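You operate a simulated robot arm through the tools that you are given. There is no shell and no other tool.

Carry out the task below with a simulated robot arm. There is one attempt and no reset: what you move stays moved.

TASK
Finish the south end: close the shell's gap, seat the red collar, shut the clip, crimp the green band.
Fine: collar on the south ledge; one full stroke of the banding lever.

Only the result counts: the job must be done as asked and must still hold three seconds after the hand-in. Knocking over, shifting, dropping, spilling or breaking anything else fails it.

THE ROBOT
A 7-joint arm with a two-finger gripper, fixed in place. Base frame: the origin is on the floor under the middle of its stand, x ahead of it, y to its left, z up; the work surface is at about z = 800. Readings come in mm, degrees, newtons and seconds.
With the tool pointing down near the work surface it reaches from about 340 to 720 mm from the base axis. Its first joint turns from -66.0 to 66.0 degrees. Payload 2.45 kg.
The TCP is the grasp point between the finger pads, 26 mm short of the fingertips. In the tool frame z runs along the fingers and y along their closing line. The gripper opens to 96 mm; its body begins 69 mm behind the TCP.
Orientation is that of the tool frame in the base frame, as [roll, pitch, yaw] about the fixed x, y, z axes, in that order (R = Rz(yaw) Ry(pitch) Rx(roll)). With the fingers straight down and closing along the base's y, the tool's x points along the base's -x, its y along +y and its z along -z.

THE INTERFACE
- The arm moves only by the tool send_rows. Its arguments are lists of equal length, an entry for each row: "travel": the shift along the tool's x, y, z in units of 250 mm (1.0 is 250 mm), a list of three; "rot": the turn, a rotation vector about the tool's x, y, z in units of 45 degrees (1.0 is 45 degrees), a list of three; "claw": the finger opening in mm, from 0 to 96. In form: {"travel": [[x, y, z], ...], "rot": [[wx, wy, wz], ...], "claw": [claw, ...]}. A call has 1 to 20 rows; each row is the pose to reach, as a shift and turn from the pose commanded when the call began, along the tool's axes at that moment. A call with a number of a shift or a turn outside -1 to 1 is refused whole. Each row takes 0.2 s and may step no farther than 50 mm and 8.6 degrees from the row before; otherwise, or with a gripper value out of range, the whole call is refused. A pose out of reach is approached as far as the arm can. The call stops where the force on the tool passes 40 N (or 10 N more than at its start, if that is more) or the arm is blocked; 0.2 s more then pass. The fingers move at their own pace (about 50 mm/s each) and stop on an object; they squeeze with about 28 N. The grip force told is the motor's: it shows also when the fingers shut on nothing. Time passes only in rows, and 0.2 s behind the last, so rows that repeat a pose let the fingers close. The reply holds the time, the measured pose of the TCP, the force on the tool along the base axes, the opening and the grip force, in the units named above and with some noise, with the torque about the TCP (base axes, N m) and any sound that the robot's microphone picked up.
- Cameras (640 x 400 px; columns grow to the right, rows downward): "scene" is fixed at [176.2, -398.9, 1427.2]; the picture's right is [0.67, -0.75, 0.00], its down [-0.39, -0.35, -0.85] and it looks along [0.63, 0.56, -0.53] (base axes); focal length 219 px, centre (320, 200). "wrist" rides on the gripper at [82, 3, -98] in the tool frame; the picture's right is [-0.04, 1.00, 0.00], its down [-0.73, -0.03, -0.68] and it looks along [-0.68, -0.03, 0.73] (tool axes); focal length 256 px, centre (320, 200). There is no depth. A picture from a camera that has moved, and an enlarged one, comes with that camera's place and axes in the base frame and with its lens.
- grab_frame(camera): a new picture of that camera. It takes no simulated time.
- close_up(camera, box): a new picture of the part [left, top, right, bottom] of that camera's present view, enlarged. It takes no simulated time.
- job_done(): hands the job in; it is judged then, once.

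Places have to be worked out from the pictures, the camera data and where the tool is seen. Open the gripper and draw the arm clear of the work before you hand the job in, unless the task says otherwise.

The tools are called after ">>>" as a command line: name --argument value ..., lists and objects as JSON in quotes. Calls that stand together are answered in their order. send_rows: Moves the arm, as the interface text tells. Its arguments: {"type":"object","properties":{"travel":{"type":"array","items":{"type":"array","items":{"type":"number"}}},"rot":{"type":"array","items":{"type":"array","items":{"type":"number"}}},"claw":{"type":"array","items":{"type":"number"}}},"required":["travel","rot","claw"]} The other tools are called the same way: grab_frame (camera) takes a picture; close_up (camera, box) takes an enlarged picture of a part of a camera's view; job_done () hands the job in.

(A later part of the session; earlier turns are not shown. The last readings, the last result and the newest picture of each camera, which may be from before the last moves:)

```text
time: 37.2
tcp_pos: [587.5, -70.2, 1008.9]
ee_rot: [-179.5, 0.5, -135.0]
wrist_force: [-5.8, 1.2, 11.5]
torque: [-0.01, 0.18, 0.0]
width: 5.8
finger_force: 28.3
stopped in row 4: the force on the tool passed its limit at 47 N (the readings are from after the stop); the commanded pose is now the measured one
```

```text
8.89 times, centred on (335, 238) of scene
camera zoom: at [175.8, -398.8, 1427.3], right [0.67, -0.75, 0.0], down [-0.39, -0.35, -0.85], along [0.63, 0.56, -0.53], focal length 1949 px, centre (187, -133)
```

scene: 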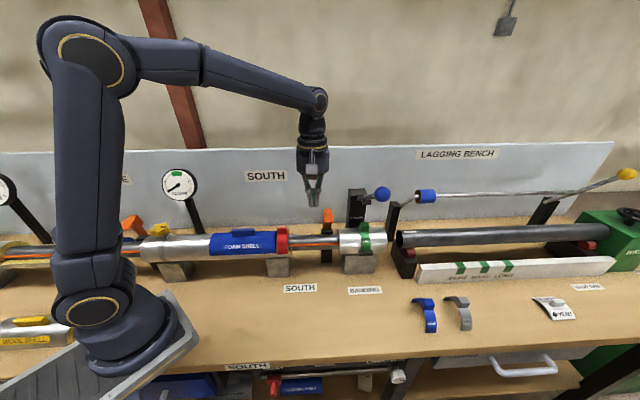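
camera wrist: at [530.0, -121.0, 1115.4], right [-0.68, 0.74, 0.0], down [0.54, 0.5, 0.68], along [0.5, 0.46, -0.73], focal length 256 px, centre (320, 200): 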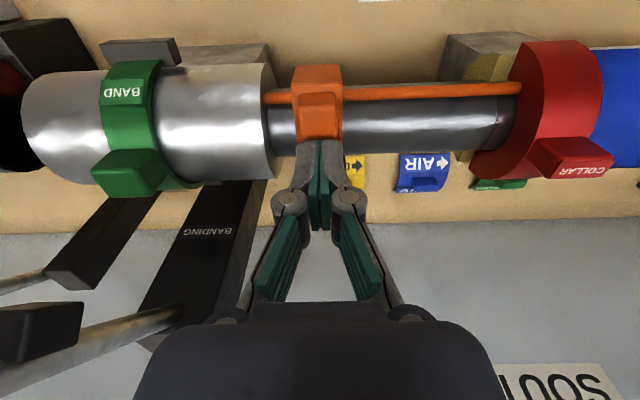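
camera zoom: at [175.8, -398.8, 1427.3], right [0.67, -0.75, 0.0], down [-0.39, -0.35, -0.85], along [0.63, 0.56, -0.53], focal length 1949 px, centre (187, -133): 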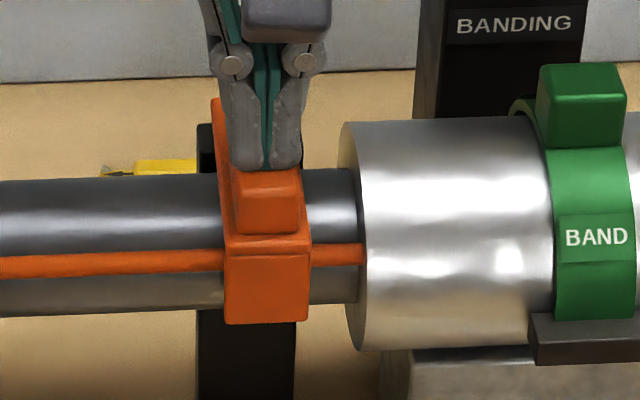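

The force limit tripped at 47 N while the hook stayed put, so the clip appears to be at its end stop. My triangulation puts its hook plate vertical in front of the pipe (n≈337, z 926–967). I back the fingers off and look closely to confirm it is shut.

>>> send_rows --travel '[[-0.01, 0, -0.03], [-0.02, 0, -0.1], [-0.02, 0, -0.2], [-0.02, 0, -0.35], [-0.02, 0, -0.5]]' --rot '[[0, 0, 0], [0, 0, 0], [0, 0, 0], [0, 0, 0], [0, 0, 0]]' --claw '[0, 0, 0, 0, 0]'

>>> grab_frame --camera "wrist"

>>> close_up --camera "scene" --box '[310, 215, 360, 260]'

>>> close_up --camera "scene" --box '[0, 160, 220, 290]'

```text
time: 38.4
tcp_pos: [592.6, -68.1, 1130.6]
ee_rot: [-179.5, 0.4, -135.0]
wrist_force: [-0.5, -0.5, -0.8]
torque: [-0.02, 0.0, 0.0]
width: 0.1
finger_force: 28.5
```

```text
taken
camera wrist: at [529.1, -124.2, 1229.6], right [-0.68, 0.74, -0.01], down [0.53, 0.5, 0.68], along [0.51, 0.46, -0.73], focal length 256 px, centre (320, 200)
```

wrist: 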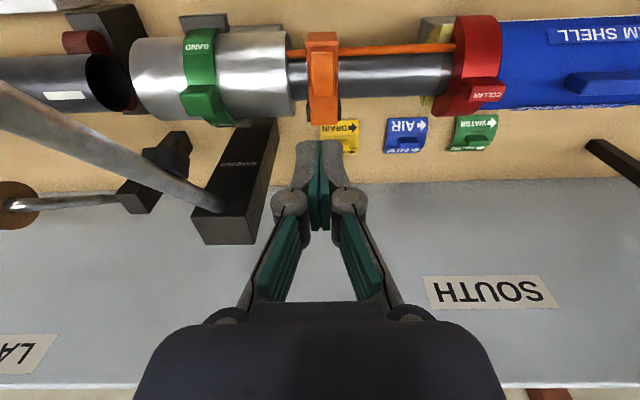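

```text
8.89 times, centred on (335, 238) of scene
camera zoom: at [176.2, -398.9, 1427.2], right [0.67, -0.75, 0.0], down [-0.39, -0.35, -0.85], along [0.63, 0.56, -0.53], focal length 1949 px, centre (187, -133)
```

zoom: 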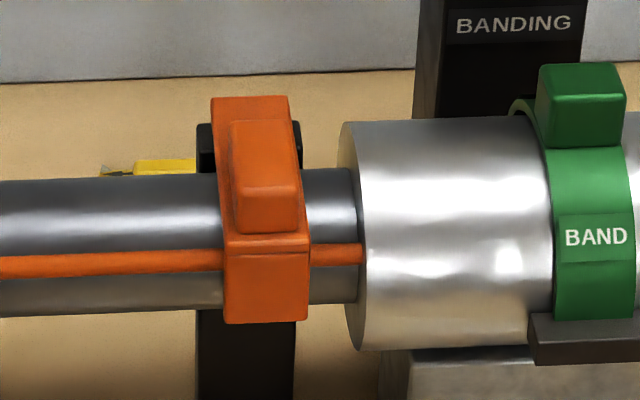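

```text
2.91 times, centred on (110, 225) of scene
camera zoom: at [176.2, -398.9, 1427.2], right [0.67, -0.75, 0.0], down [-0.39, -0.35, -0.85], along [0.63, 0.56, -0.53], focal length 638 px, centre (931, 127)
```

zoom: 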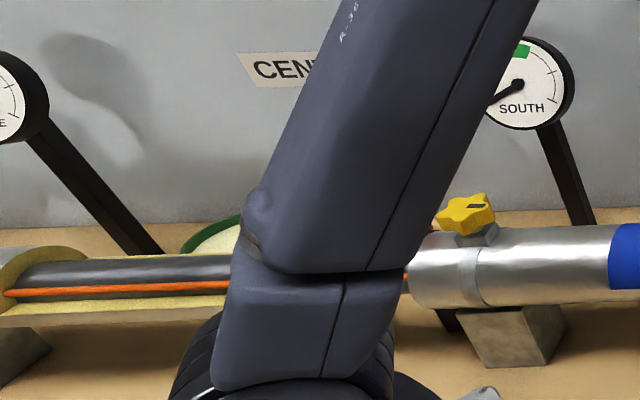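

I zoom the wrist view on the clip to verify it lies flat over the pipe.

>>> close_up --camera "wrist" --box '[270, 10, 390, 135]'

>>> close_up --camera "wrist" --box '[0, 10, 300, 255]'

```text
3.20 times, centred on (330, 72) of wrist
camera zoom: at [529.1, -124.2, 1229.6], right [-0.68, 0.74, -0.01], down [0.53, 0.5, 0.68], along [0.51, 0.46, -0.73], focal length 819 px, centre (288, 608)
```

zoom: 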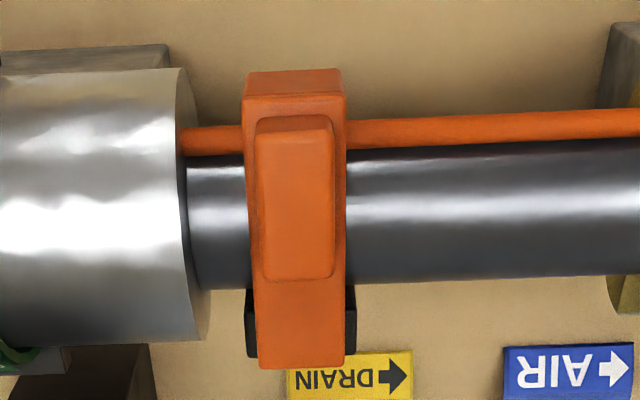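

```text
1.63 times, centred on (150, 132) of wrist
camera zoom: at [529.1, -124.2, 1229.6], right [-0.68, 0.74, -0.01], down [0.53, 0.5, 0.68], along [0.51, 0.46, -0.73], focal length 418 px, centre (598, 310)
```

zoom: 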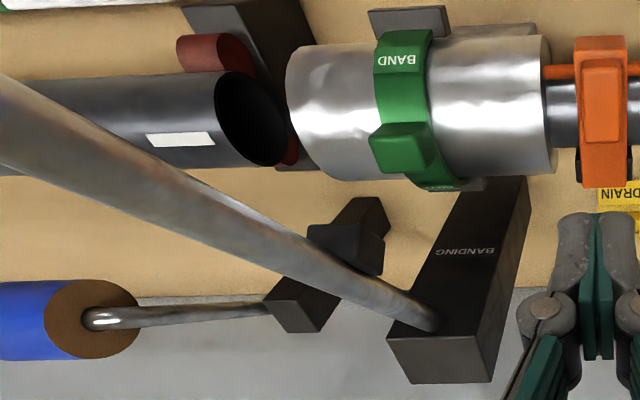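

The clip's arm lies across the pipe with its hook vertical in front, and 47 N on its pad did not move it further, so I take it as shut. The banding lever carries a shoe under it at n≈393, right above the green band's block. I rise and move above the lever's ball to measure it.

>>> send_rows --travel '[[0, 0, -0.19], [0, 0, -0.38], [0, 0, -0.57], [0.09, -0.11, -0.57], [0.19, -0.226, -0.57], [0.28, -0.34, -0.57], [0.38, -0.452, -0.57]]' --rot '[[0, 0, 0], [0, 0, 0], [0, 0, 0], [0, 0, 0], [0, 0, 0], [0, 0, 0], [0, 0, 0]]' --claw '[20, 40, 60, 80, 80, 80, 80]'

>>> grab_frame --camera "wrist"

>>> grab_frame --camera "scene"

```text
time: 40.0
tcp_pos: [580.8, -181.1, 1272.0]
ee_rot: [-179.6, 0.5, -135.0]
wrist_force: [-0.3, -0.5, -0.7]
torque: [-0.02, 0.01, 0.01]
width: 80.0
finger_force: 0.0
out of reach, approached as far as the arm can: row 6, 7
```

```text
taken
camera wrist: at [518.3, -238.3, 1370.4], right [-0.68, 0.74, -0.01], down [0.53, 0.5, 0.68], along [0.51, 0.46, -0.73], focal length 256 px, centre (320, 200)
```

wrist: 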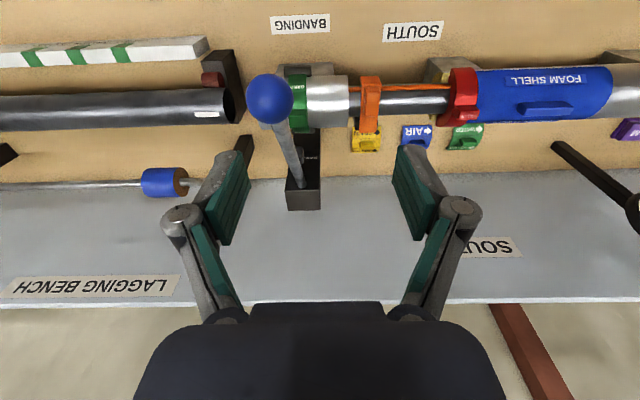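

```text
taken
```

scene: 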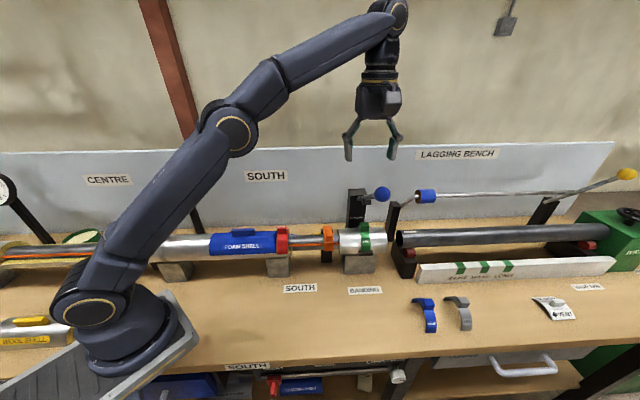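

This height is at the edge of reach, but lower down the ball is reachable. I zoom in to measure the ball and the lever.

>>> close_up --camera "wrist" --box '[220, 60, 380, 220]'

>>> close_up --camera "scene" --box '[330, 170, 410, 220]'

```text
2.50 times, centred on (300, 140) of wrist
camera zoom: at [518.3, -238.3, 1370.4], right [-0.68, 0.74, -0.01], down [0.53, 0.5, 0.68], along [0.51, 0.46, -0.73], focal length 640 px, centre (370, 350)
```

zoom: 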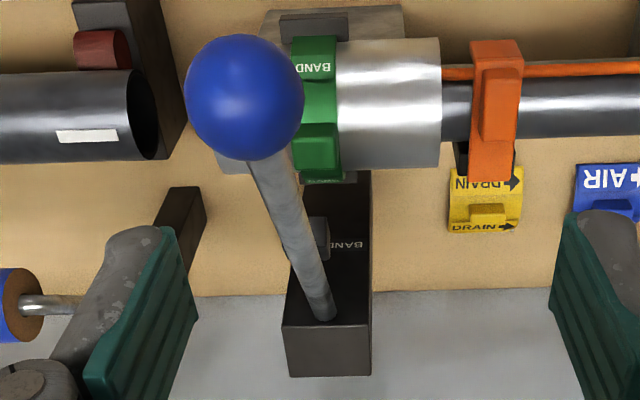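

```text
8.00 times, centred on (370, 195) of scene
camera zoom: at [176.2, -398.8, 1427.2], right [0.67, -0.75, 0.0], down [-0.39, -0.35, -0.85], along [0.63, 0.56, -0.53], focal length 1754 px, centre (-80, 240)
```

zoom: 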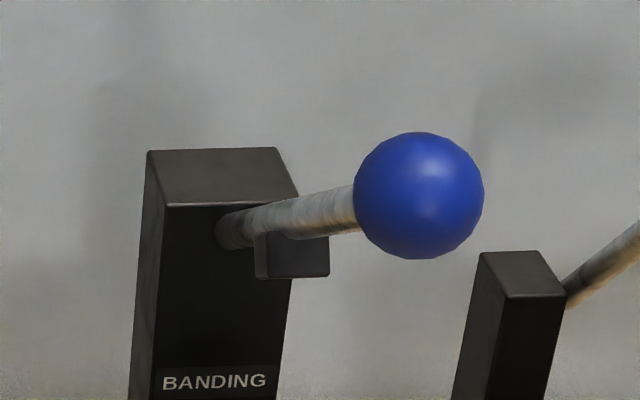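

The ball centre triangulates to e≈580, n≈278, z≈1165, with a radius of about 19.5. The lever's base is at n≈496, z≈1019, so the lever is now inclined about 34°. I back toward the robot and come down so the open fingers can straddle the ball from its near side.

>>> send_rows --travel '[[0.12, 0, 0], [0.24, 0, 0.04], [0.24, 0, 0.14], [0.24, 0, 0.24]]' --rot '[[0, 0, 0], [0, 0, 0], [0, 0, 0], [0, 0, 0]]' --claw '[80, 80, 80, 80]'

>>> grab_frame --camera "wrist"

>>> grab_frame --camera "scene"

```text
time: 41.0
tcp_pos: [540.8, -224.9, 1209.2]
ee_rot: [-179.6, 0.4, -135.0]
wrist_force: [-0.1, 0.8, -0.3]
torque: [0.0, 0.0, -0.03]
width: 80.3
finger_force: 0.1
```

```text
taken
camera wrist: at [477.8, -282.1, 1308.6], right [-0.68, 0.73, -0.01], down [0.53, 0.5, 0.68], along [0.51, 0.46, -0.73], focal length 256 px, centre (320, 200)
```

wrist: 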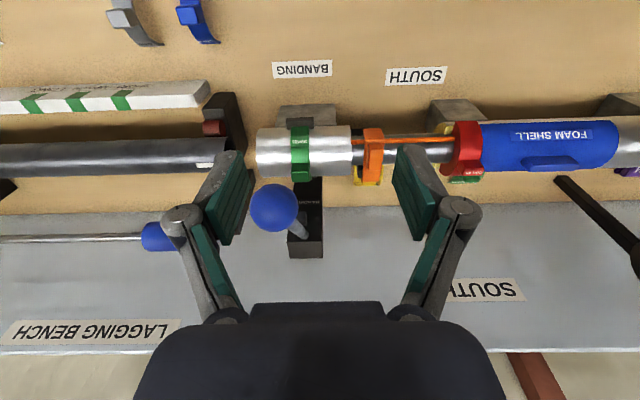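

```text
taken
```

scene: 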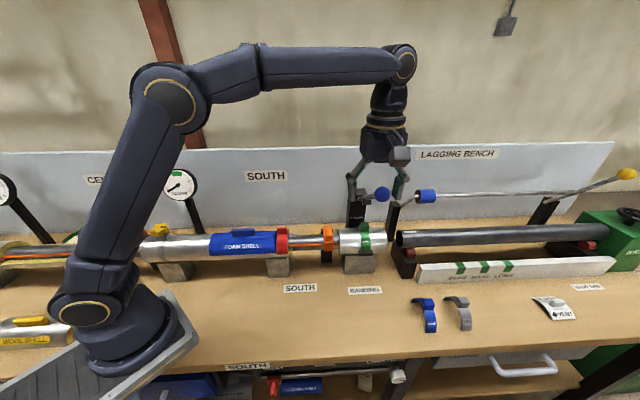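

The shift is relative to the measured pose. The TCP is at e≈541, n≈223, and the ball centre re-measures at e≈580.5, n≈279, z≈1165. I align in e and z while still clear of the ball.

>>> send_rows --travel '[[0, -0.08, 0.06], [0, -0.157, 0.12], [0, -0.157, 0.177], [-0.06, -0.157, 0.177]]' --rot '[[0, 0, 0], [0, 0, 0], [0, 0, 0], [0, 0, 0]]' --claw '[80, 80, 80, 80]'

>>> grab_frame --camera "wrist"

>>> close_up --camera "scene" --box '[330, 130, 450, 230]'

```text
time: 42.0
tcp_pos: [579.9, -244.0, 1165.0]
ee_rot: [-179.6, 0.4, -135.1]
wrist_force: [-0.2, 0.1, -0.1]
torque: [-0.02, 0.0, -0.02]
width: 79.7
finger_force: 0.0
```

```text
taken
camera wrist: at [517.9, -298.5, 1263.9], right [-0.68, 0.74, -0.01], down [0.53, 0.5, 0.68], along [0.51, 0.46, -0.73], focal length 256 px, centre (320, 200)
```

wrist: 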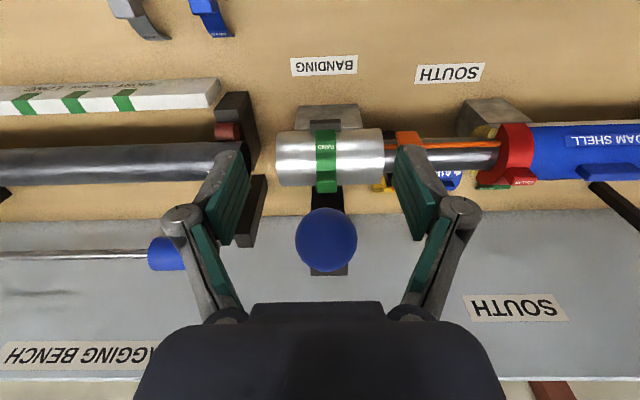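

```text
4.00 times, centred on (390, 180) of scene
camera zoom: at [176.2, -398.9, 1427.2], right [0.67, -0.75, 0.0], down [-0.39, -0.35, -0.85], along [0.63, 0.56, -0.53], focal length 877 px, centre (40, 280)
```

zoom: 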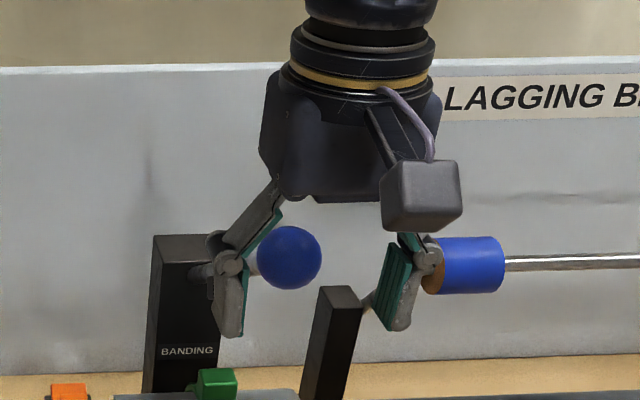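

The ball sits between the open fingers ahead of the TCP, at about e≈580, n≈281, z≈1164.5. I slide in +43 mm to centre on it, then close.

>>> send_rows --travel '[[-0.05, 0.01, 0], [-0.1, 0.01, 0], [-0.14, 0.01, 0], [-0.172, 0.01, 0.002], [-0.172, 0.01, 0.002]]' --rot '[[0, 0, 0], [0, 0, 0], [0, 0, 0], [0, 0, 0], [0, 0, 0]]' --claw '[80, 80, 80, 80, 60]'

>>> grab_frame --camera "wrist"

>>> close_up --camera "scene" --box '[330, 130, 450, 230]'

```text
time: 43.2
tcp_pos: [609.1, -209.6, 1165.2]
ee_rot: [-179.7, 0.4, -134.9]
wrist_force: [-0.6, -0.5, 0.0]
torque: [0.02, -0.01, 0.0]
width: 59.8
finger_force: 0.1
```

```text
taken
camera wrist: at [547.2, -264.8, 1264.0], right [-0.68, 0.74, -0.01], down [0.53, 0.5, 0.68], along [0.51, 0.46, -0.73], focal length 256 px, centre (320, 200)
```

wrist: 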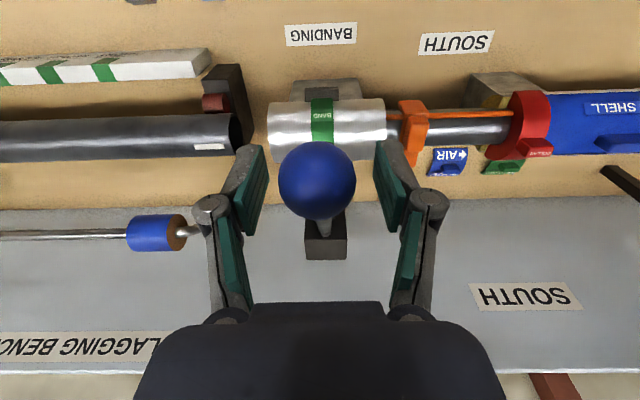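

```text
4.00 times, centred on (390, 180) of scene
camera zoom: at [176.2, -398.9, 1427.2], right [0.67, -0.75, 0.0], down [-0.39, -0.35, -0.85], along [0.63, 0.56, -0.53], focal length 877 px, centre (40, 280)
```

zoom: 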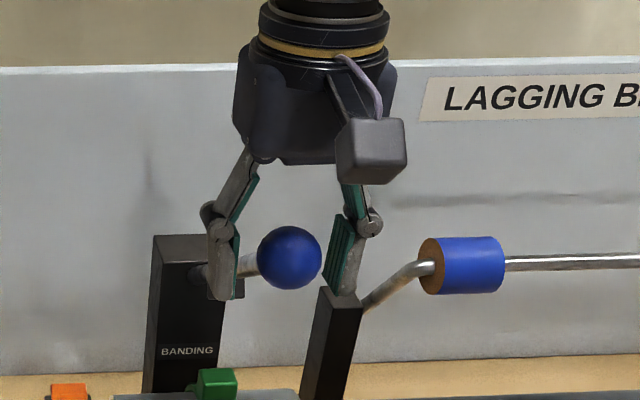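

The ball is centred at the TCP (apparent radius 39 px, depth 127 mm). I close the fingers on it.

>>> send_rows --travel '[[0, 0, 0], [0, 0, 0], [0, 0, 0], [0, 0, 0]]' --rot '[[0, 0, 0], [0, 0, 0], [0, 0, 0], [0, 0, 0]]' --claw '[45, 34, 30, 30]'

>>> grab_frame --camera "wrist"

```text
time: 44.2
tcp_pos: [610.7, -209.9, 1164.2]
ee_rot: [-179.4, 0.5, -135.2]
wrist_force: [12.2, -8.2, 2.0]
torque: [0.14, -0.15, 0.08]
width: 36.1
finger_force: 41.2
```

```text
taken
camera wrist: at [547.6, -265.6, 1264.1], right [-0.68, 0.74, -0.01], down [0.53, 0.5, 0.69], along [0.51, 0.46, -0.73], focal length 256 px, centre (320, 200)
```

wrist: 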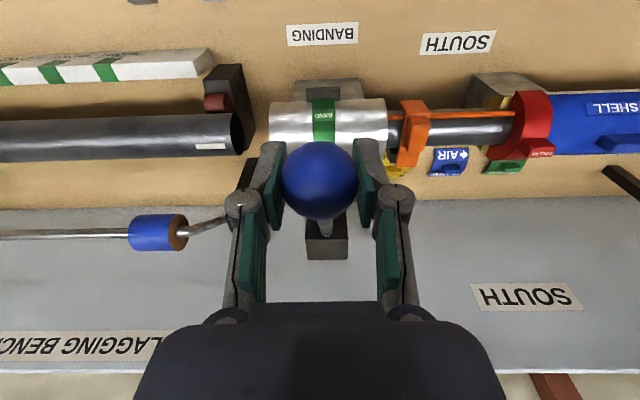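

The ball is gripped, with a slight sideways preload that I correct by 1.5 mm. I start pulling it down along the arc about the pivot, never reversing, and check the force.

>>> send_rows --travel '[[0.0204, -0.004, 0.031], [0.0396, -0.006, 0.063], [0.0576, -0.006, 0.096], [0.0748, -0.006, 0.129]]' --rot '[[0, 0, 0], [0, 0, 0], [0, 0, 0], [0, 0, 0]]' --claw '[30, 30, 30, 30]'

>>> grab_frame --camera "wrist"

>>> close_up --camera "scene" --box '[330, 150, 430, 260]'

```text
time: 45.2
tcp_pos: [596.4, -223.3, 1132.4]
ee_rot: [-179.7, 0.5, -135.0]
wrist_force: [-2.0, 5.1, 6.3]
torque: [0.86, -0.8, -0.08]
width: 36.2
finger_force: 44.8
```

```text
taken
camera wrist: at [535.3, -278.7, 1231.2], right [-0.68, 0.73, -0.01], down [0.53, 0.5, 0.68], along [0.51, 0.46, -0.73], focal length 256 px, centre (320, 200)
```

wrist: 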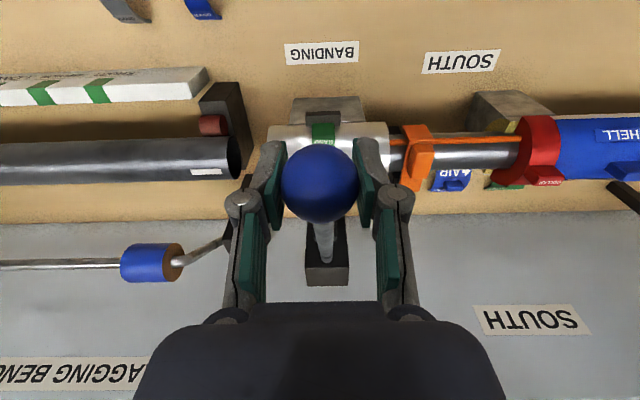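

```text
3.64 times, centred on (380, 205) of scene
camera zoom: at [176.0, -398.7, 1427.3], right [0.67, -0.75, 0.0], down [-0.39, -0.35, -0.85], along [0.63, 0.56, -0.53], focal length 797 px, centre (102, 182)
```

zoom: 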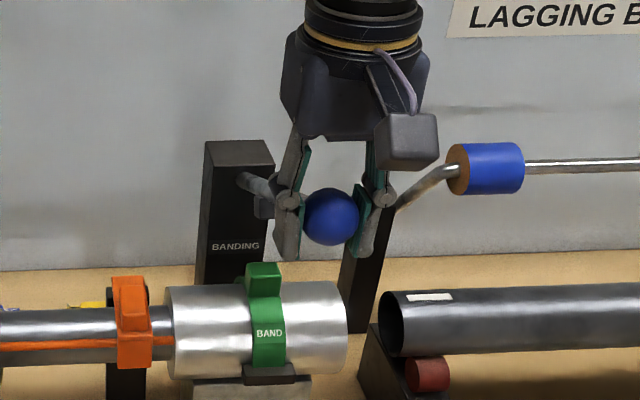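

The lever follows with only about 6 N. I continue down the arc.

>>> send_rows --travel '[[0.016, 0.002, 0.0336], [0.0304, 0.002, 0.068], [0.044, 0.002, 0.1028], [0.056, 0.002, 0.1384], [0.0672, 0.002, 0.174], [0.0768, 0.002, 0.21]]' --rot '[[0, 0, 0], [0, 0, 0], [0, 0, 0], [0, 0, 0], [0, 0, 0], [0, 0, 0]]' --claw '[30, 30, 30, 30, 30, 30]'

>>> grab_frame --camera "wrist"

>>> close_up --camera "scene" --box '[330, 150, 430, 260]'

```text
time: 46.6
tcp_pos: [585.0, -235.8, 1080.1]
ee_rot: [-179.4, 0.5, -135.0]
wrist_force: [0.1, 7.7, 6.2]
torque: [0.85, -0.91, -0.09]
width: 35.5
finger_force: 45.1
```

```text
taken
camera wrist: at [522.2, -291.5, 1179.4], right [-0.68, 0.73, -0.01], down [0.53, 0.5, 0.69], along [0.51, 0.46, -0.73], focal length 256 px, centre (320, 200)
```

wrist: 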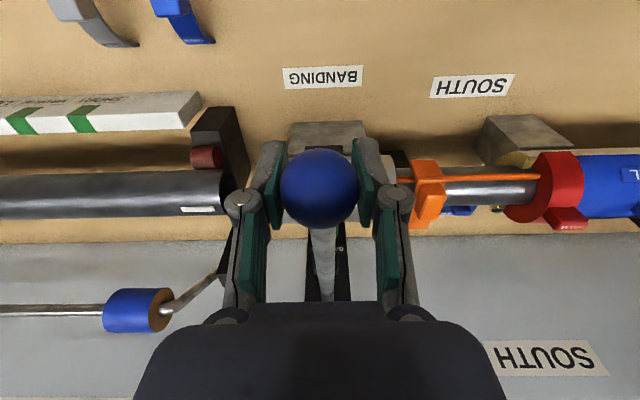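

```text
3.64 times, centred on (380, 205) of scene
camera zoom: at [176.0, -398.6, 1427.3], right [0.67, -0.75, 0.0], down [-0.39, -0.35, -0.85], along [0.63, 0.56, -0.53], focal length 797 px, centre (102, 182)
```

zoom: 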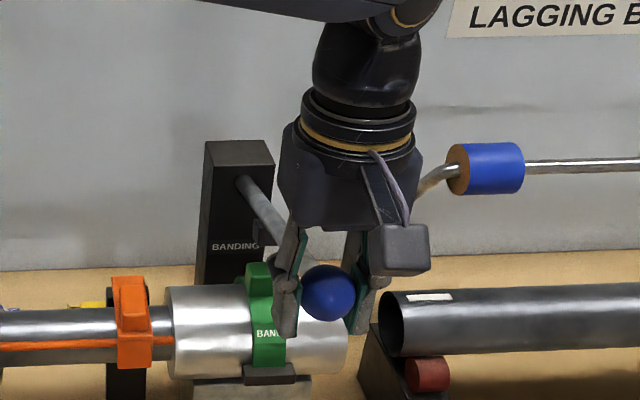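

It is still moving freely, with the lever now about 14° above horizontal. I continue in smaller batches toward the end of the stroke.

>>> send_rows --travel '[[0.007, 0.001, 0.0364], [0.014, 0.002, 0.0728], [0.02, 0.002, 0.11], [0.025, 0.002, 0.147]]' --rot '[[0, 0, 0], [0, 0, 0], [0, 0, 0], [0, 0, 0]]' --claw '[30, 30, 30, 30]'

>>> grab_frame --camera "wrist"

>>> close_up --camera "scene" --box '[330, 150, 430, 260]'

```text
time: 47.6
tcp_pos: [579.5, -240.5, 1043.5]
ee_rot: [-179.5, 0.4, -135.0]
wrist_force: [3.3, -0.2, 7.6]
torque: [0.84, -0.81, 0.04]
width: 35.6
finger_force: 45.1
```

```text
taken
camera wrist: at [517.2, -296.3, 1142.1], right [-0.68, 0.74, -0.01], down [0.53, 0.5, 0.68], along [0.51, 0.46, -0.73], focal length 256 px, centre (320, 200)
```

wrist: 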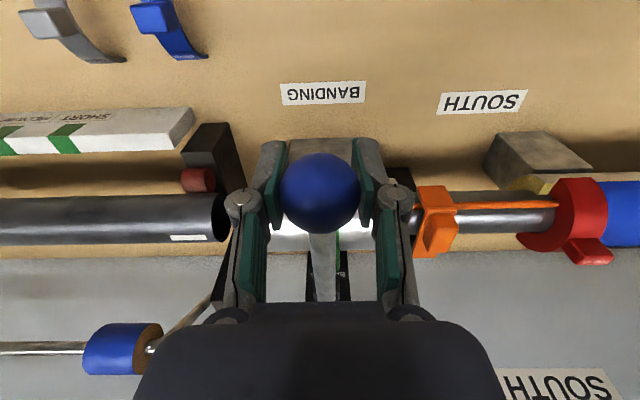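

```text
3.64 times, centred on (380, 205) of scene
camera zoom: at [176.1, -398.8, 1427.2], right [0.67, -0.75, 0.0], down [-0.39, -0.35, -0.85], along [0.63, 0.56, -0.53], focal length 797 px, centre (102, 182)
```

zoom: 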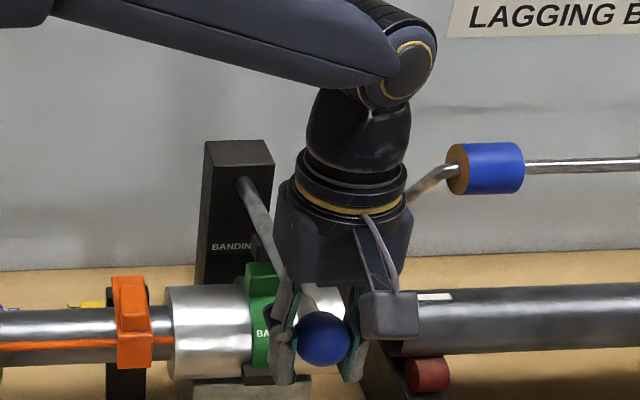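

The lever is about 6° above horizontal and the force is still only about 8 N. I continue down until the end stop or contact shows.

>>> send_rows --travel '[[0.003, 0, 0.037], [0.005, 0, 0.075], [0.006, 0, 0.112], [0.005, 0, 0.149]]' --rot '[[0, 0, 0], [0, 0, 0], [0, 0, 0], [0, 0, 0]]' --claw '[30, 30, 30, 30]'

>>> grab_frame --camera "wrist"

>>> close_up --camera "scene" --box '[330, 150, 430, 260]'

```text
time: 48.6
tcp_pos: [577.9, -241.8, 1005.3]
ee_rot: [-179.3, 0.5, -135.0]
wrist_force: [7.1, -8.3, 15.3]
torque: [0.07, 0.09, 0.03]
width: 38.2
finger_force: 45.0
```

```text
taken
camera wrist: at [516.2, -297.0, 1105.2], right [-0.68, 0.74, -0.01], down [0.53, 0.5, 0.68], along [0.51, 0.46, -0.73], focal length 256 px, centre (320, 200)
```

wrist: 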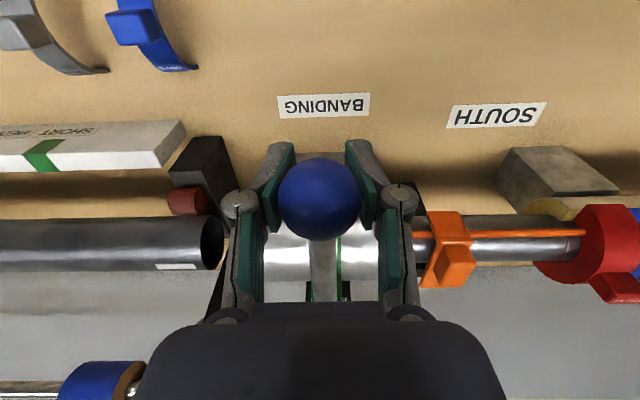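

```text
3.64 times, centred on (380, 205) of scene
camera zoom: at [176.1, -399.0, 1427.2], right [0.67, -0.75, 0.0], down [-0.39, -0.35, -0.85], along [0.63, 0.57, -0.53], focal length 797 px, centre (102, 182)
```

zoom: 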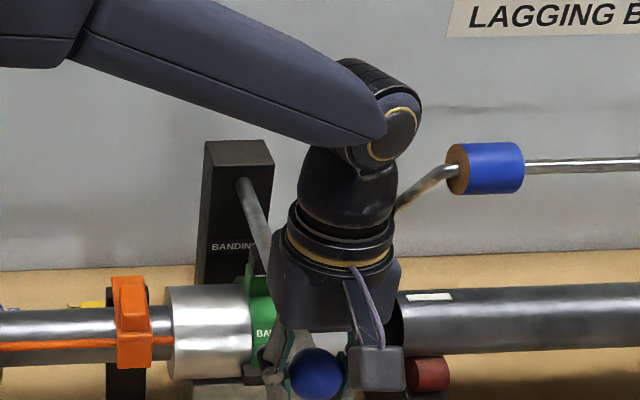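

The ball has crept about 10 mm up in the pads, so it is now near z≈1015 with the lever about horizontal and force up to 15 N. I continue down in small steps to find the stop.

>>> send_rows --travel '[[0.0, 0, 0.015], [-0.001, 0, 0.03], [-0.002, 0, 0.045], [-0.003, 0, 0.06]]' --rot '[[0, 0, 0], [0, 0, 0], [0, 0, 0], [0, 0, 0]]' --claw '[30, 30, 30, 30]'

>>> grab_frame --camera "wrist"

>>> close_up --camera "scene" --box '[330, 170, 430, 270]'

```text
time: 49.6
tcp_pos: [579.4, -240.5, 989.2]
ee_rot: [-179.7, 0.5, -135.0]
wrist_force: [-5.3, -0.7, 3.9]
torque: [-0.03, -0.32, -0.03]
width: 29.8
finger_force: 0.0
```

```text
taken
camera wrist: at [517.1, -296.2, 1088.7], right [-0.68, 0.74, 0.0], down [0.53, 0.5, 0.68], along [0.51, 0.46, -0.73], focal length 256 px, centre (320, 200)
```

wrist: 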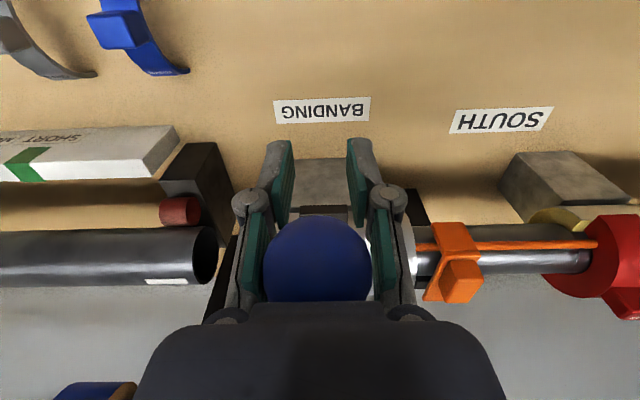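

```text
4.00 times, centred on (380, 220) of scene
camera zoom: at [176.0, -398.8, 1427.2], right [0.67, -0.75, 0.0], down [-0.39, -0.35, -0.85], along [0.63, 0.56, -0.53], focal length 877 px, centre (80, 120)
```

zoom: 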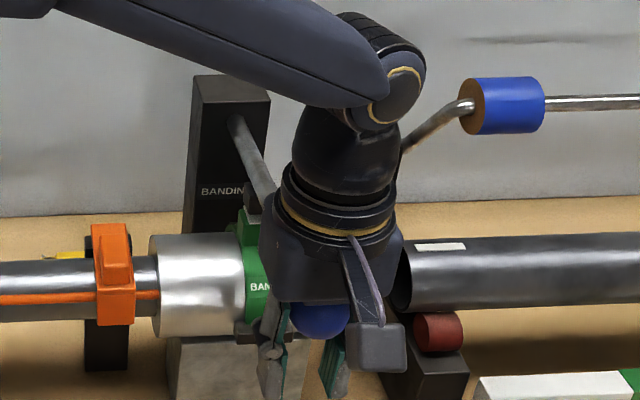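

The ball slipped up past the pads and now sits just under the palm, about 45 mm above the TCP (z≈1034), captured between the fingers. The palm can push it down squarely, so I open the fingers a little and press straight down.

>>> send_rows --travel '[[0, 0, 0.01], [0, 0, 0.026], [0, 0, 0.042], [-0.002, 0, 0.058], [-0.004, 0, 0.074]]' --rot '[[0, 0, 0], [0, 0, 0], [0, 0, 0], [0, 0, 0], [0, 0, 0]]' --claw '[40, 46, 46, 46, 46]'

>>> grab_frame --camera "wrist"

>>> close_up --camera "scene" --box '[330, 170, 430, 270]'

```text
time: 50.8
tcp_pos: [580.4, -240.1, 971.4]
ee_rot: [-179.5, 0.4, -135.1]
wrist_force: [-4.1, -3.5, 4.9]
torque: [0.24, -0.21, 0.01]
width: 46.0
finger_force: 0.1
```

```text
taken
camera wrist: at [518.4, -295.7, 1071.2], right [-0.68, 0.74, -0.01], down [0.53, 0.5, 0.68], along [0.51, 0.46, -0.73], focal length 256 px, centre (320, 200)
```

wrist: 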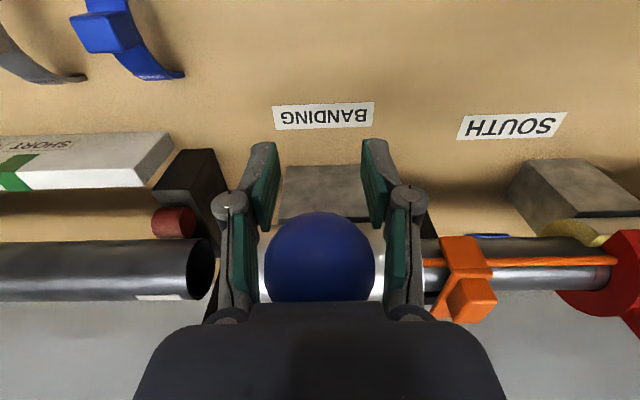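

```text
4.00 times, centred on (380, 220) of scene
camera zoom: at [176.0, -398.9, 1427.2], right [0.67, -0.75, 0.0], down [-0.39, -0.35, -0.85], along [0.63, 0.57, -0.53], focal length 877 px, centre (80, 120)
```

zoom: 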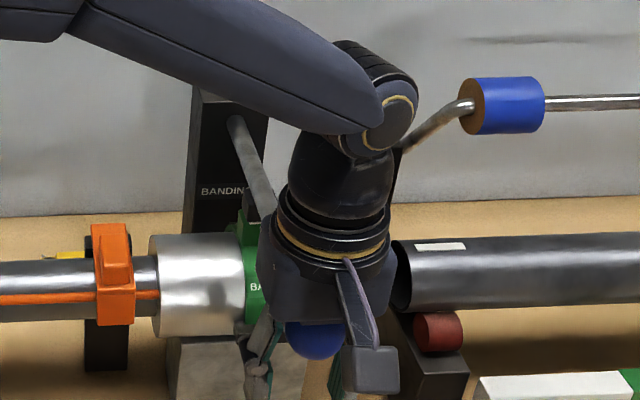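

The palm is carrying the ball down with only about 5 N. I continue pressing down to find the end of the stroke.

>>> send_rows --travel '[[0, 0, 0.016], [-0.002, 0, 0.032], [-0.004, 0, 0.048], [-0.006, 0, 0.064], [-0.008, 0, 0.08]]' --rot '[[0, 0, 0], [0, 0, 0], [0, 0, 0], [0, 0, 0], [0, 0, 0]]' --claw '[46, 46, 46, 46, 46]'

>>> grab_frame --camera "wrist"

>>> close_up --camera "scene" --box '[330, 170, 430, 270]'

```text
time: 51.4
tcp_pos: [580.9, -240.7, 969.7]
ee_rot: [-179.5, 0.4, -135.0]
wrist_force: [-11.6, 5.3, 11.9]
torque: [-0.47, -0.72, -0.07]
width: 46.1
finger_force: 0.1
stopped in row 3: the force on the tool passed its limit at 46 N (the readings are from after the stop); the commanded pose is now the measured one
```

```text
taken
camera wrist: at [518.7, -295.8, 1068.9], right [-0.68, 0.74, -0.01], down [0.53, 0.5, 0.68], along [0.51, 0.46, -0.73], focal length 256 px, centre (320, 200)
```

wrist: 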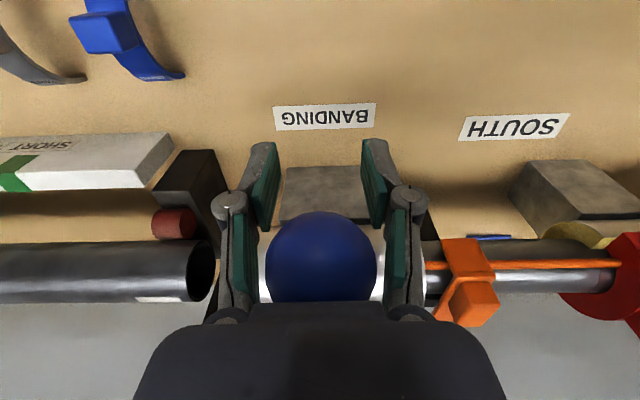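

```text
4.00 times, centred on (380, 220) of scene
camera zoom: at [175.7, -398.6, 1427.3], right [0.67, -0.75, 0.0], down [-0.39, -0.35, -0.85], along [0.63, 0.56, -0.53], focal length 877 px, centre (80, 120)
```

zoom: 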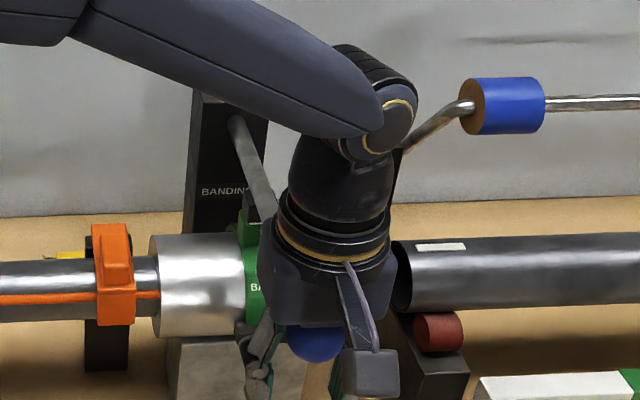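

A hard stop trips the limit (46 N) with the lever about horizontal, so this looks like the end of the stroke. I check the gauge and the band for any change.

>>> close_up --camera "scene" --box '[150, 160, 230, 220]'

>>> close_up --camera "scene" --box '[350, 205, 420, 265]'

>>> close_up --camera "wrist" --box '[230, 130, 420, 310]'

```text
6.67 times, centred on (190, 190) of scene
camera zoom: at [175.7, -398.6, 1427.3], right [0.67, -0.75, 0.0], down [-0.39, -0.35, -0.85], along [0.63, 0.56, -0.53], focal length 1461 px, centre (1187, 267)
```

zoom: 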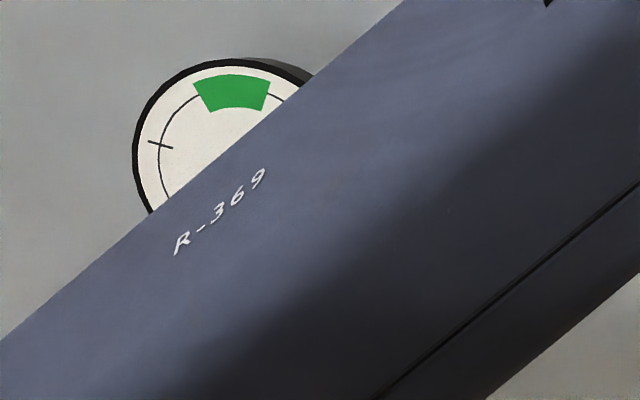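

```text
6.67 times, centred on (385, 235) of scene
camera zoom: at [175.7, -398.6, 1427.3], right [0.67, -0.75, 0.0], down [-0.39, -0.35, -0.85], along [0.63, 0.56, -0.53], focal length 1461 px, centre (-113, -33)
```

zoom: 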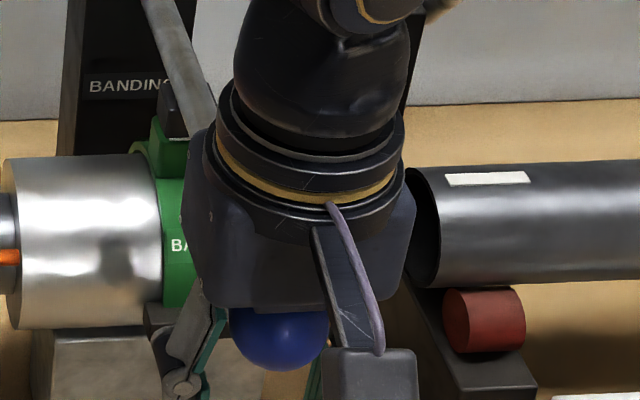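

```text
2.22 times, centred on (325, 220) of wrist
camera zoom: at [518.7, -295.8, 1068.9], right [-0.68, 0.74, -0.01], down [0.53, 0.5, 0.68], along [0.51, 0.46, -0.73], focal length 569 px, centre (309, 156)
```

zoom: 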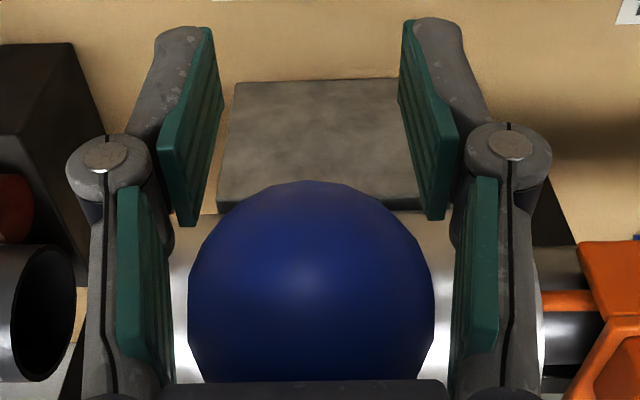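

The shoe under the lever is right on top of the green block. I press a little more in 1 mm steps to make sure it is really at the end of travel and not just touching.

>>> send_rows --travel '[[0, 0, 0.003], [0, 0, 0.006], [0, 0, 0.009], [0, 0, 0.012], [0, 0, 0.012]]' --rot '[[0, 0, 0], [0, 0, 0], [0, 0, 0], [0, 0, 0], [0, 0, 0]]' --claw '[46, 46, 46, 46, 46]'

>>> close_up --camera "scene" --box '[350, 205, 420, 265]'

>>> grab_frame --camera "wrist"

```text
time: 52.2
tcp_pos: [581.4, -241.4, 969.6]
ee_rot: [-179.2, 0.4, -135.1]
wrist_force: [-11.5, 5.3, 11.7]
torque: [-0.43, -0.64, -0.06]
width: 46.0
finger_force: 0.0
stopped in row 4: the force on the tool passed its limit at 42 N (the readings are from after the stop); the commanded pose is now the measured one
```

```text
6.67 times, centred on (385, 235) of scene
camera zoom: at [175.7, -398.6, 1427.3], right [0.67, -0.75, 0.0], down [-0.39, -0.35, -0.85], along [0.63, 0.56, -0.53], focal length 1461 px, centre (-113, -33)
```

zoom: 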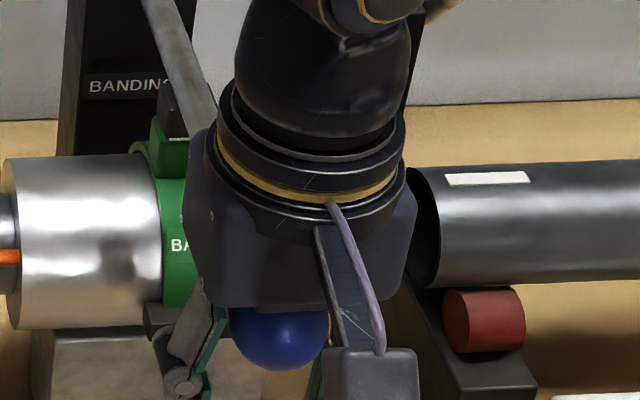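

```text
taken
camera wrist: at [519.1, -295.9, 1068.9], right [-0.68, 0.74, -0.01], down [0.53, 0.5, 0.68], along [0.51, 0.46, -0.73], focal length 256 px, centre (320, 200)
```

wrist: 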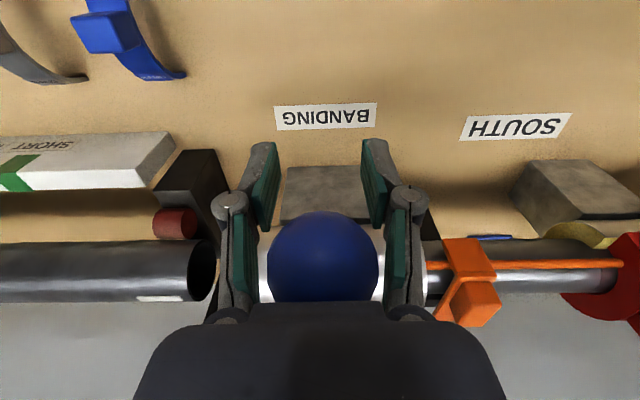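

It is a firm hard stop: 3 mm of command gives 42 N with no motion. The lever is at full travel. I open the fingers and rise slowly, watching whether the lever returns by itself.

>>> send_rows --travel '[[0, 0, 0], [0, 0, -0.01], [0, 0, -0.03], [0, 0, -0.06], [0, 0, -0.1]]' --rot '[[0, 0, 0], [0, 0, 0], [0, 0, 0], [0, 0, 0], [0, 0, 0]]' --claw '[60, 75, 75, 75, 75]'

>>> grab_frame --camera "wrist"

>>> close_up --camera "scene" --box '[330, 170, 430, 270]'

```text
time: 53.4
tcp_pos: [582.2, -240.2, 993.4]
ee_rot: [-179.3, 0.4, -135.0]
wrist_force: [3.2, 0.6, 2.6]
torque: [-0.07, 0.23, 0.01]
width: 75.1
finger_force: 0.1
```

```text
taken
camera wrist: at [519.6, -295.5, 1092.6], right [-0.68, 0.74, -0.01], down [0.53, 0.5, 0.69], along [0.51, 0.46, -0.73], focal length 256 px, centre (320, 200)
```

wrist: 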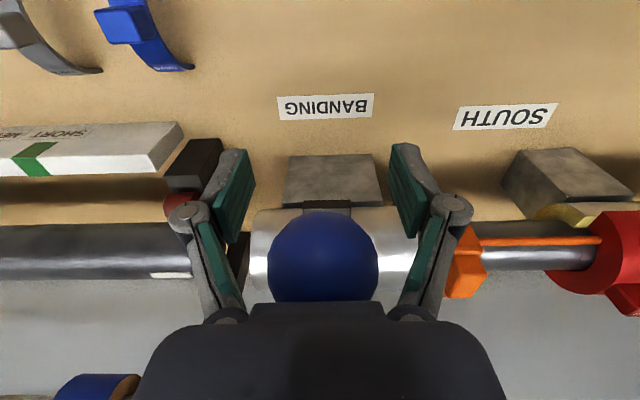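

```text
4.00 times, centred on (380, 220) of scene
camera zoom: at [176.2, -398.8, 1427.2], right [0.67, -0.75, 0.0], down [-0.39, -0.35, -0.85], along [0.63, 0.56, -0.53], focal length 877 px, centre (80, 120)
```

zoom: 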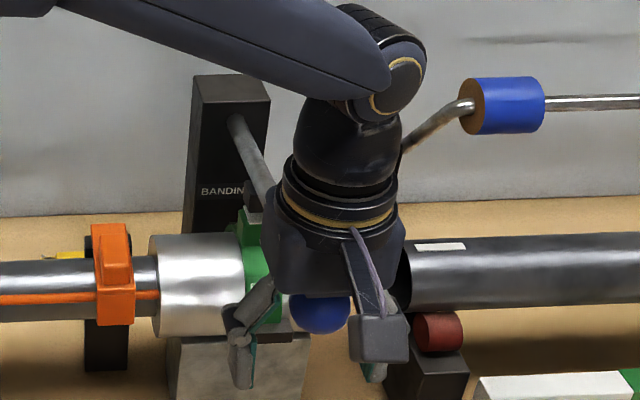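

The lever has a return spring and follows the palm upward. I let it return gently by rising along its arc with the fingers open.

>>> send_rows --travel '[[-0.011, 0, -0.074], [-0.026, 0, -0.147], [-0.047, 0, -0.218], [-0.073, 0, -0.289], [-0.103, 0, -0.357], [-0.138, 0, -0.423], [-0.17, 0, -0.486], [-0.17, 0, -0.53]]' --rot '[[0, 0, 0], [0, 0, 0], [0, 0, 0], [0, 0, 0], [0, 0, 0], [0, 0, 0], [0, 0, 0], [0, 0, 0]]' --claw '[80, 80, 80, 80, 80, 80, 80, 80]'

>>> grab_frame --camera "wrist"

>>> close_up --camera "scene" --box '[330, 150, 430, 260]'

```text
time: 55.2
tcp_pos: [610.7, -210.0, 1126.0]
ee_rot: [-179.3, 0.3, -135.1]
wrist_force: [-0.5, -0.6, 0.5]
torque: [0.01, 0.02, 0.02]
width: 79.9
finger_force: 0.0
```

```text
taken
camera wrist: at [546.2, -265.0, 1226.1], right [-0.68, 0.74, -0.01], down [0.53, 0.5, 0.68], along [0.51, 0.46, -0.73], focal length 256 px, centre (320, 200)
```

wrist: 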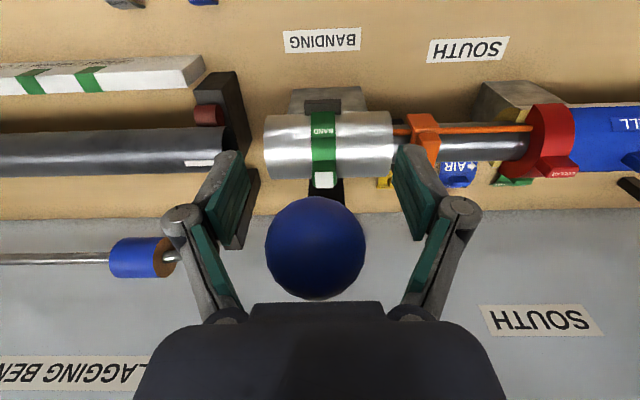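

```text
3.64 times, centred on (380, 205) of scene
camera zoom: at [176.2, -398.9, 1427.2], right [0.67, -0.75, 0.0], down [-0.39, -0.35, -0.85], along [0.63, 0.56, -0.53], focal length 797 px, centre (102, 182)
```

zoom: 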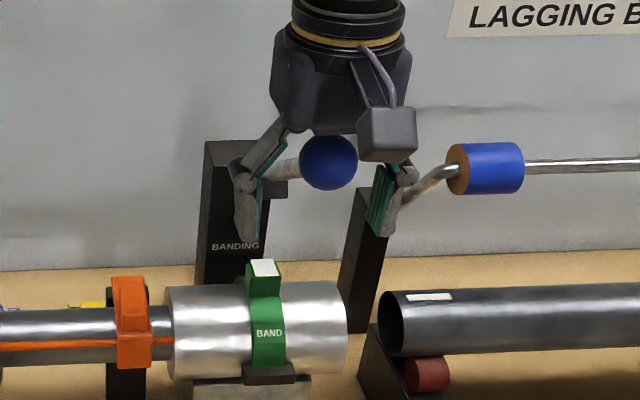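

The green band's block now shows a white crimp mark, and the lever has returned to its upper position. I withdraw toward the robot away from the ball, then rise clear and inspect everything.

>>> send_rows --travel '[[0.1, 0, 0], [0.2, 0, 0], [0.3, 0, 0], [0.4, 0, 0], [0.45, 0.15, 0]]' --rot '[[0, 0, 0], [0, 0, 0], [0, 0, 0], [0, 0, 0], [0, 0, 0]]' --claw '[80, 80, 80, 80, 80]'

>>> grab_frame --camera "scene"

>>> grab_frame --camera "wrist"

>>> close_up --camera "scene" --box '[170, 210, 400, 290]'

```text
time: 56.4
tcp_pos: [502.8, -262.1, 1123.3]
ee_rot: [-179.2, 0.5, -135.1]
wrist_force: [0.4, 0.1, 0.4]
torque: [0.01, -0.05, 0.01]
width: 80.0
finger_force: 0.0
```

```text
taken
```

scene: 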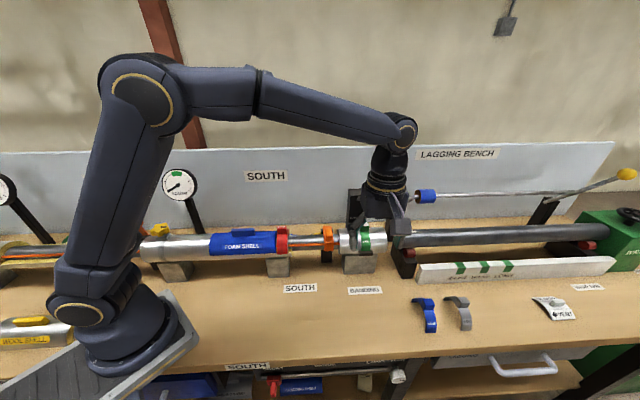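

```text
taken
camera wrist: at [439.7, -318.0, 1223.6], right [-0.68, 0.74, -0.01], down [0.53, 0.5, 0.69], along [0.51, 0.46, -0.73], focal length 256 px, centre (320, 200)
```

wrist: 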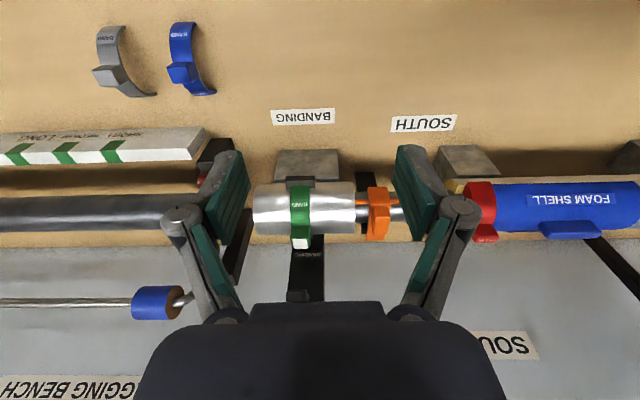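

```text
2.78 times, centred on (285, 250) of scene
camera zoom: at [176.2, -398.9, 1427.2], right [0.67, -0.75, 0.0], down [-0.39, -0.35, -0.85], along [0.63, 0.56, -0.53], focal length 610 px, centre (417, 61)
```

zoom: 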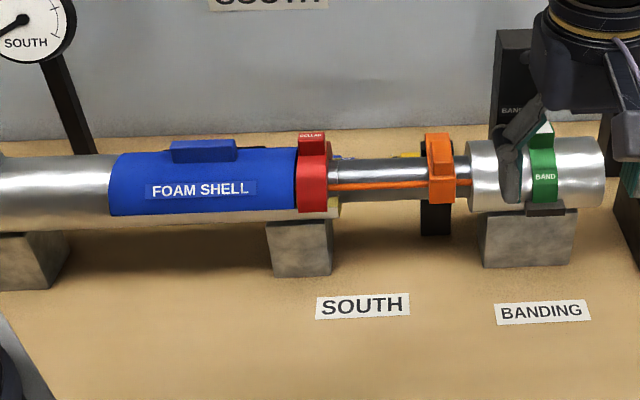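

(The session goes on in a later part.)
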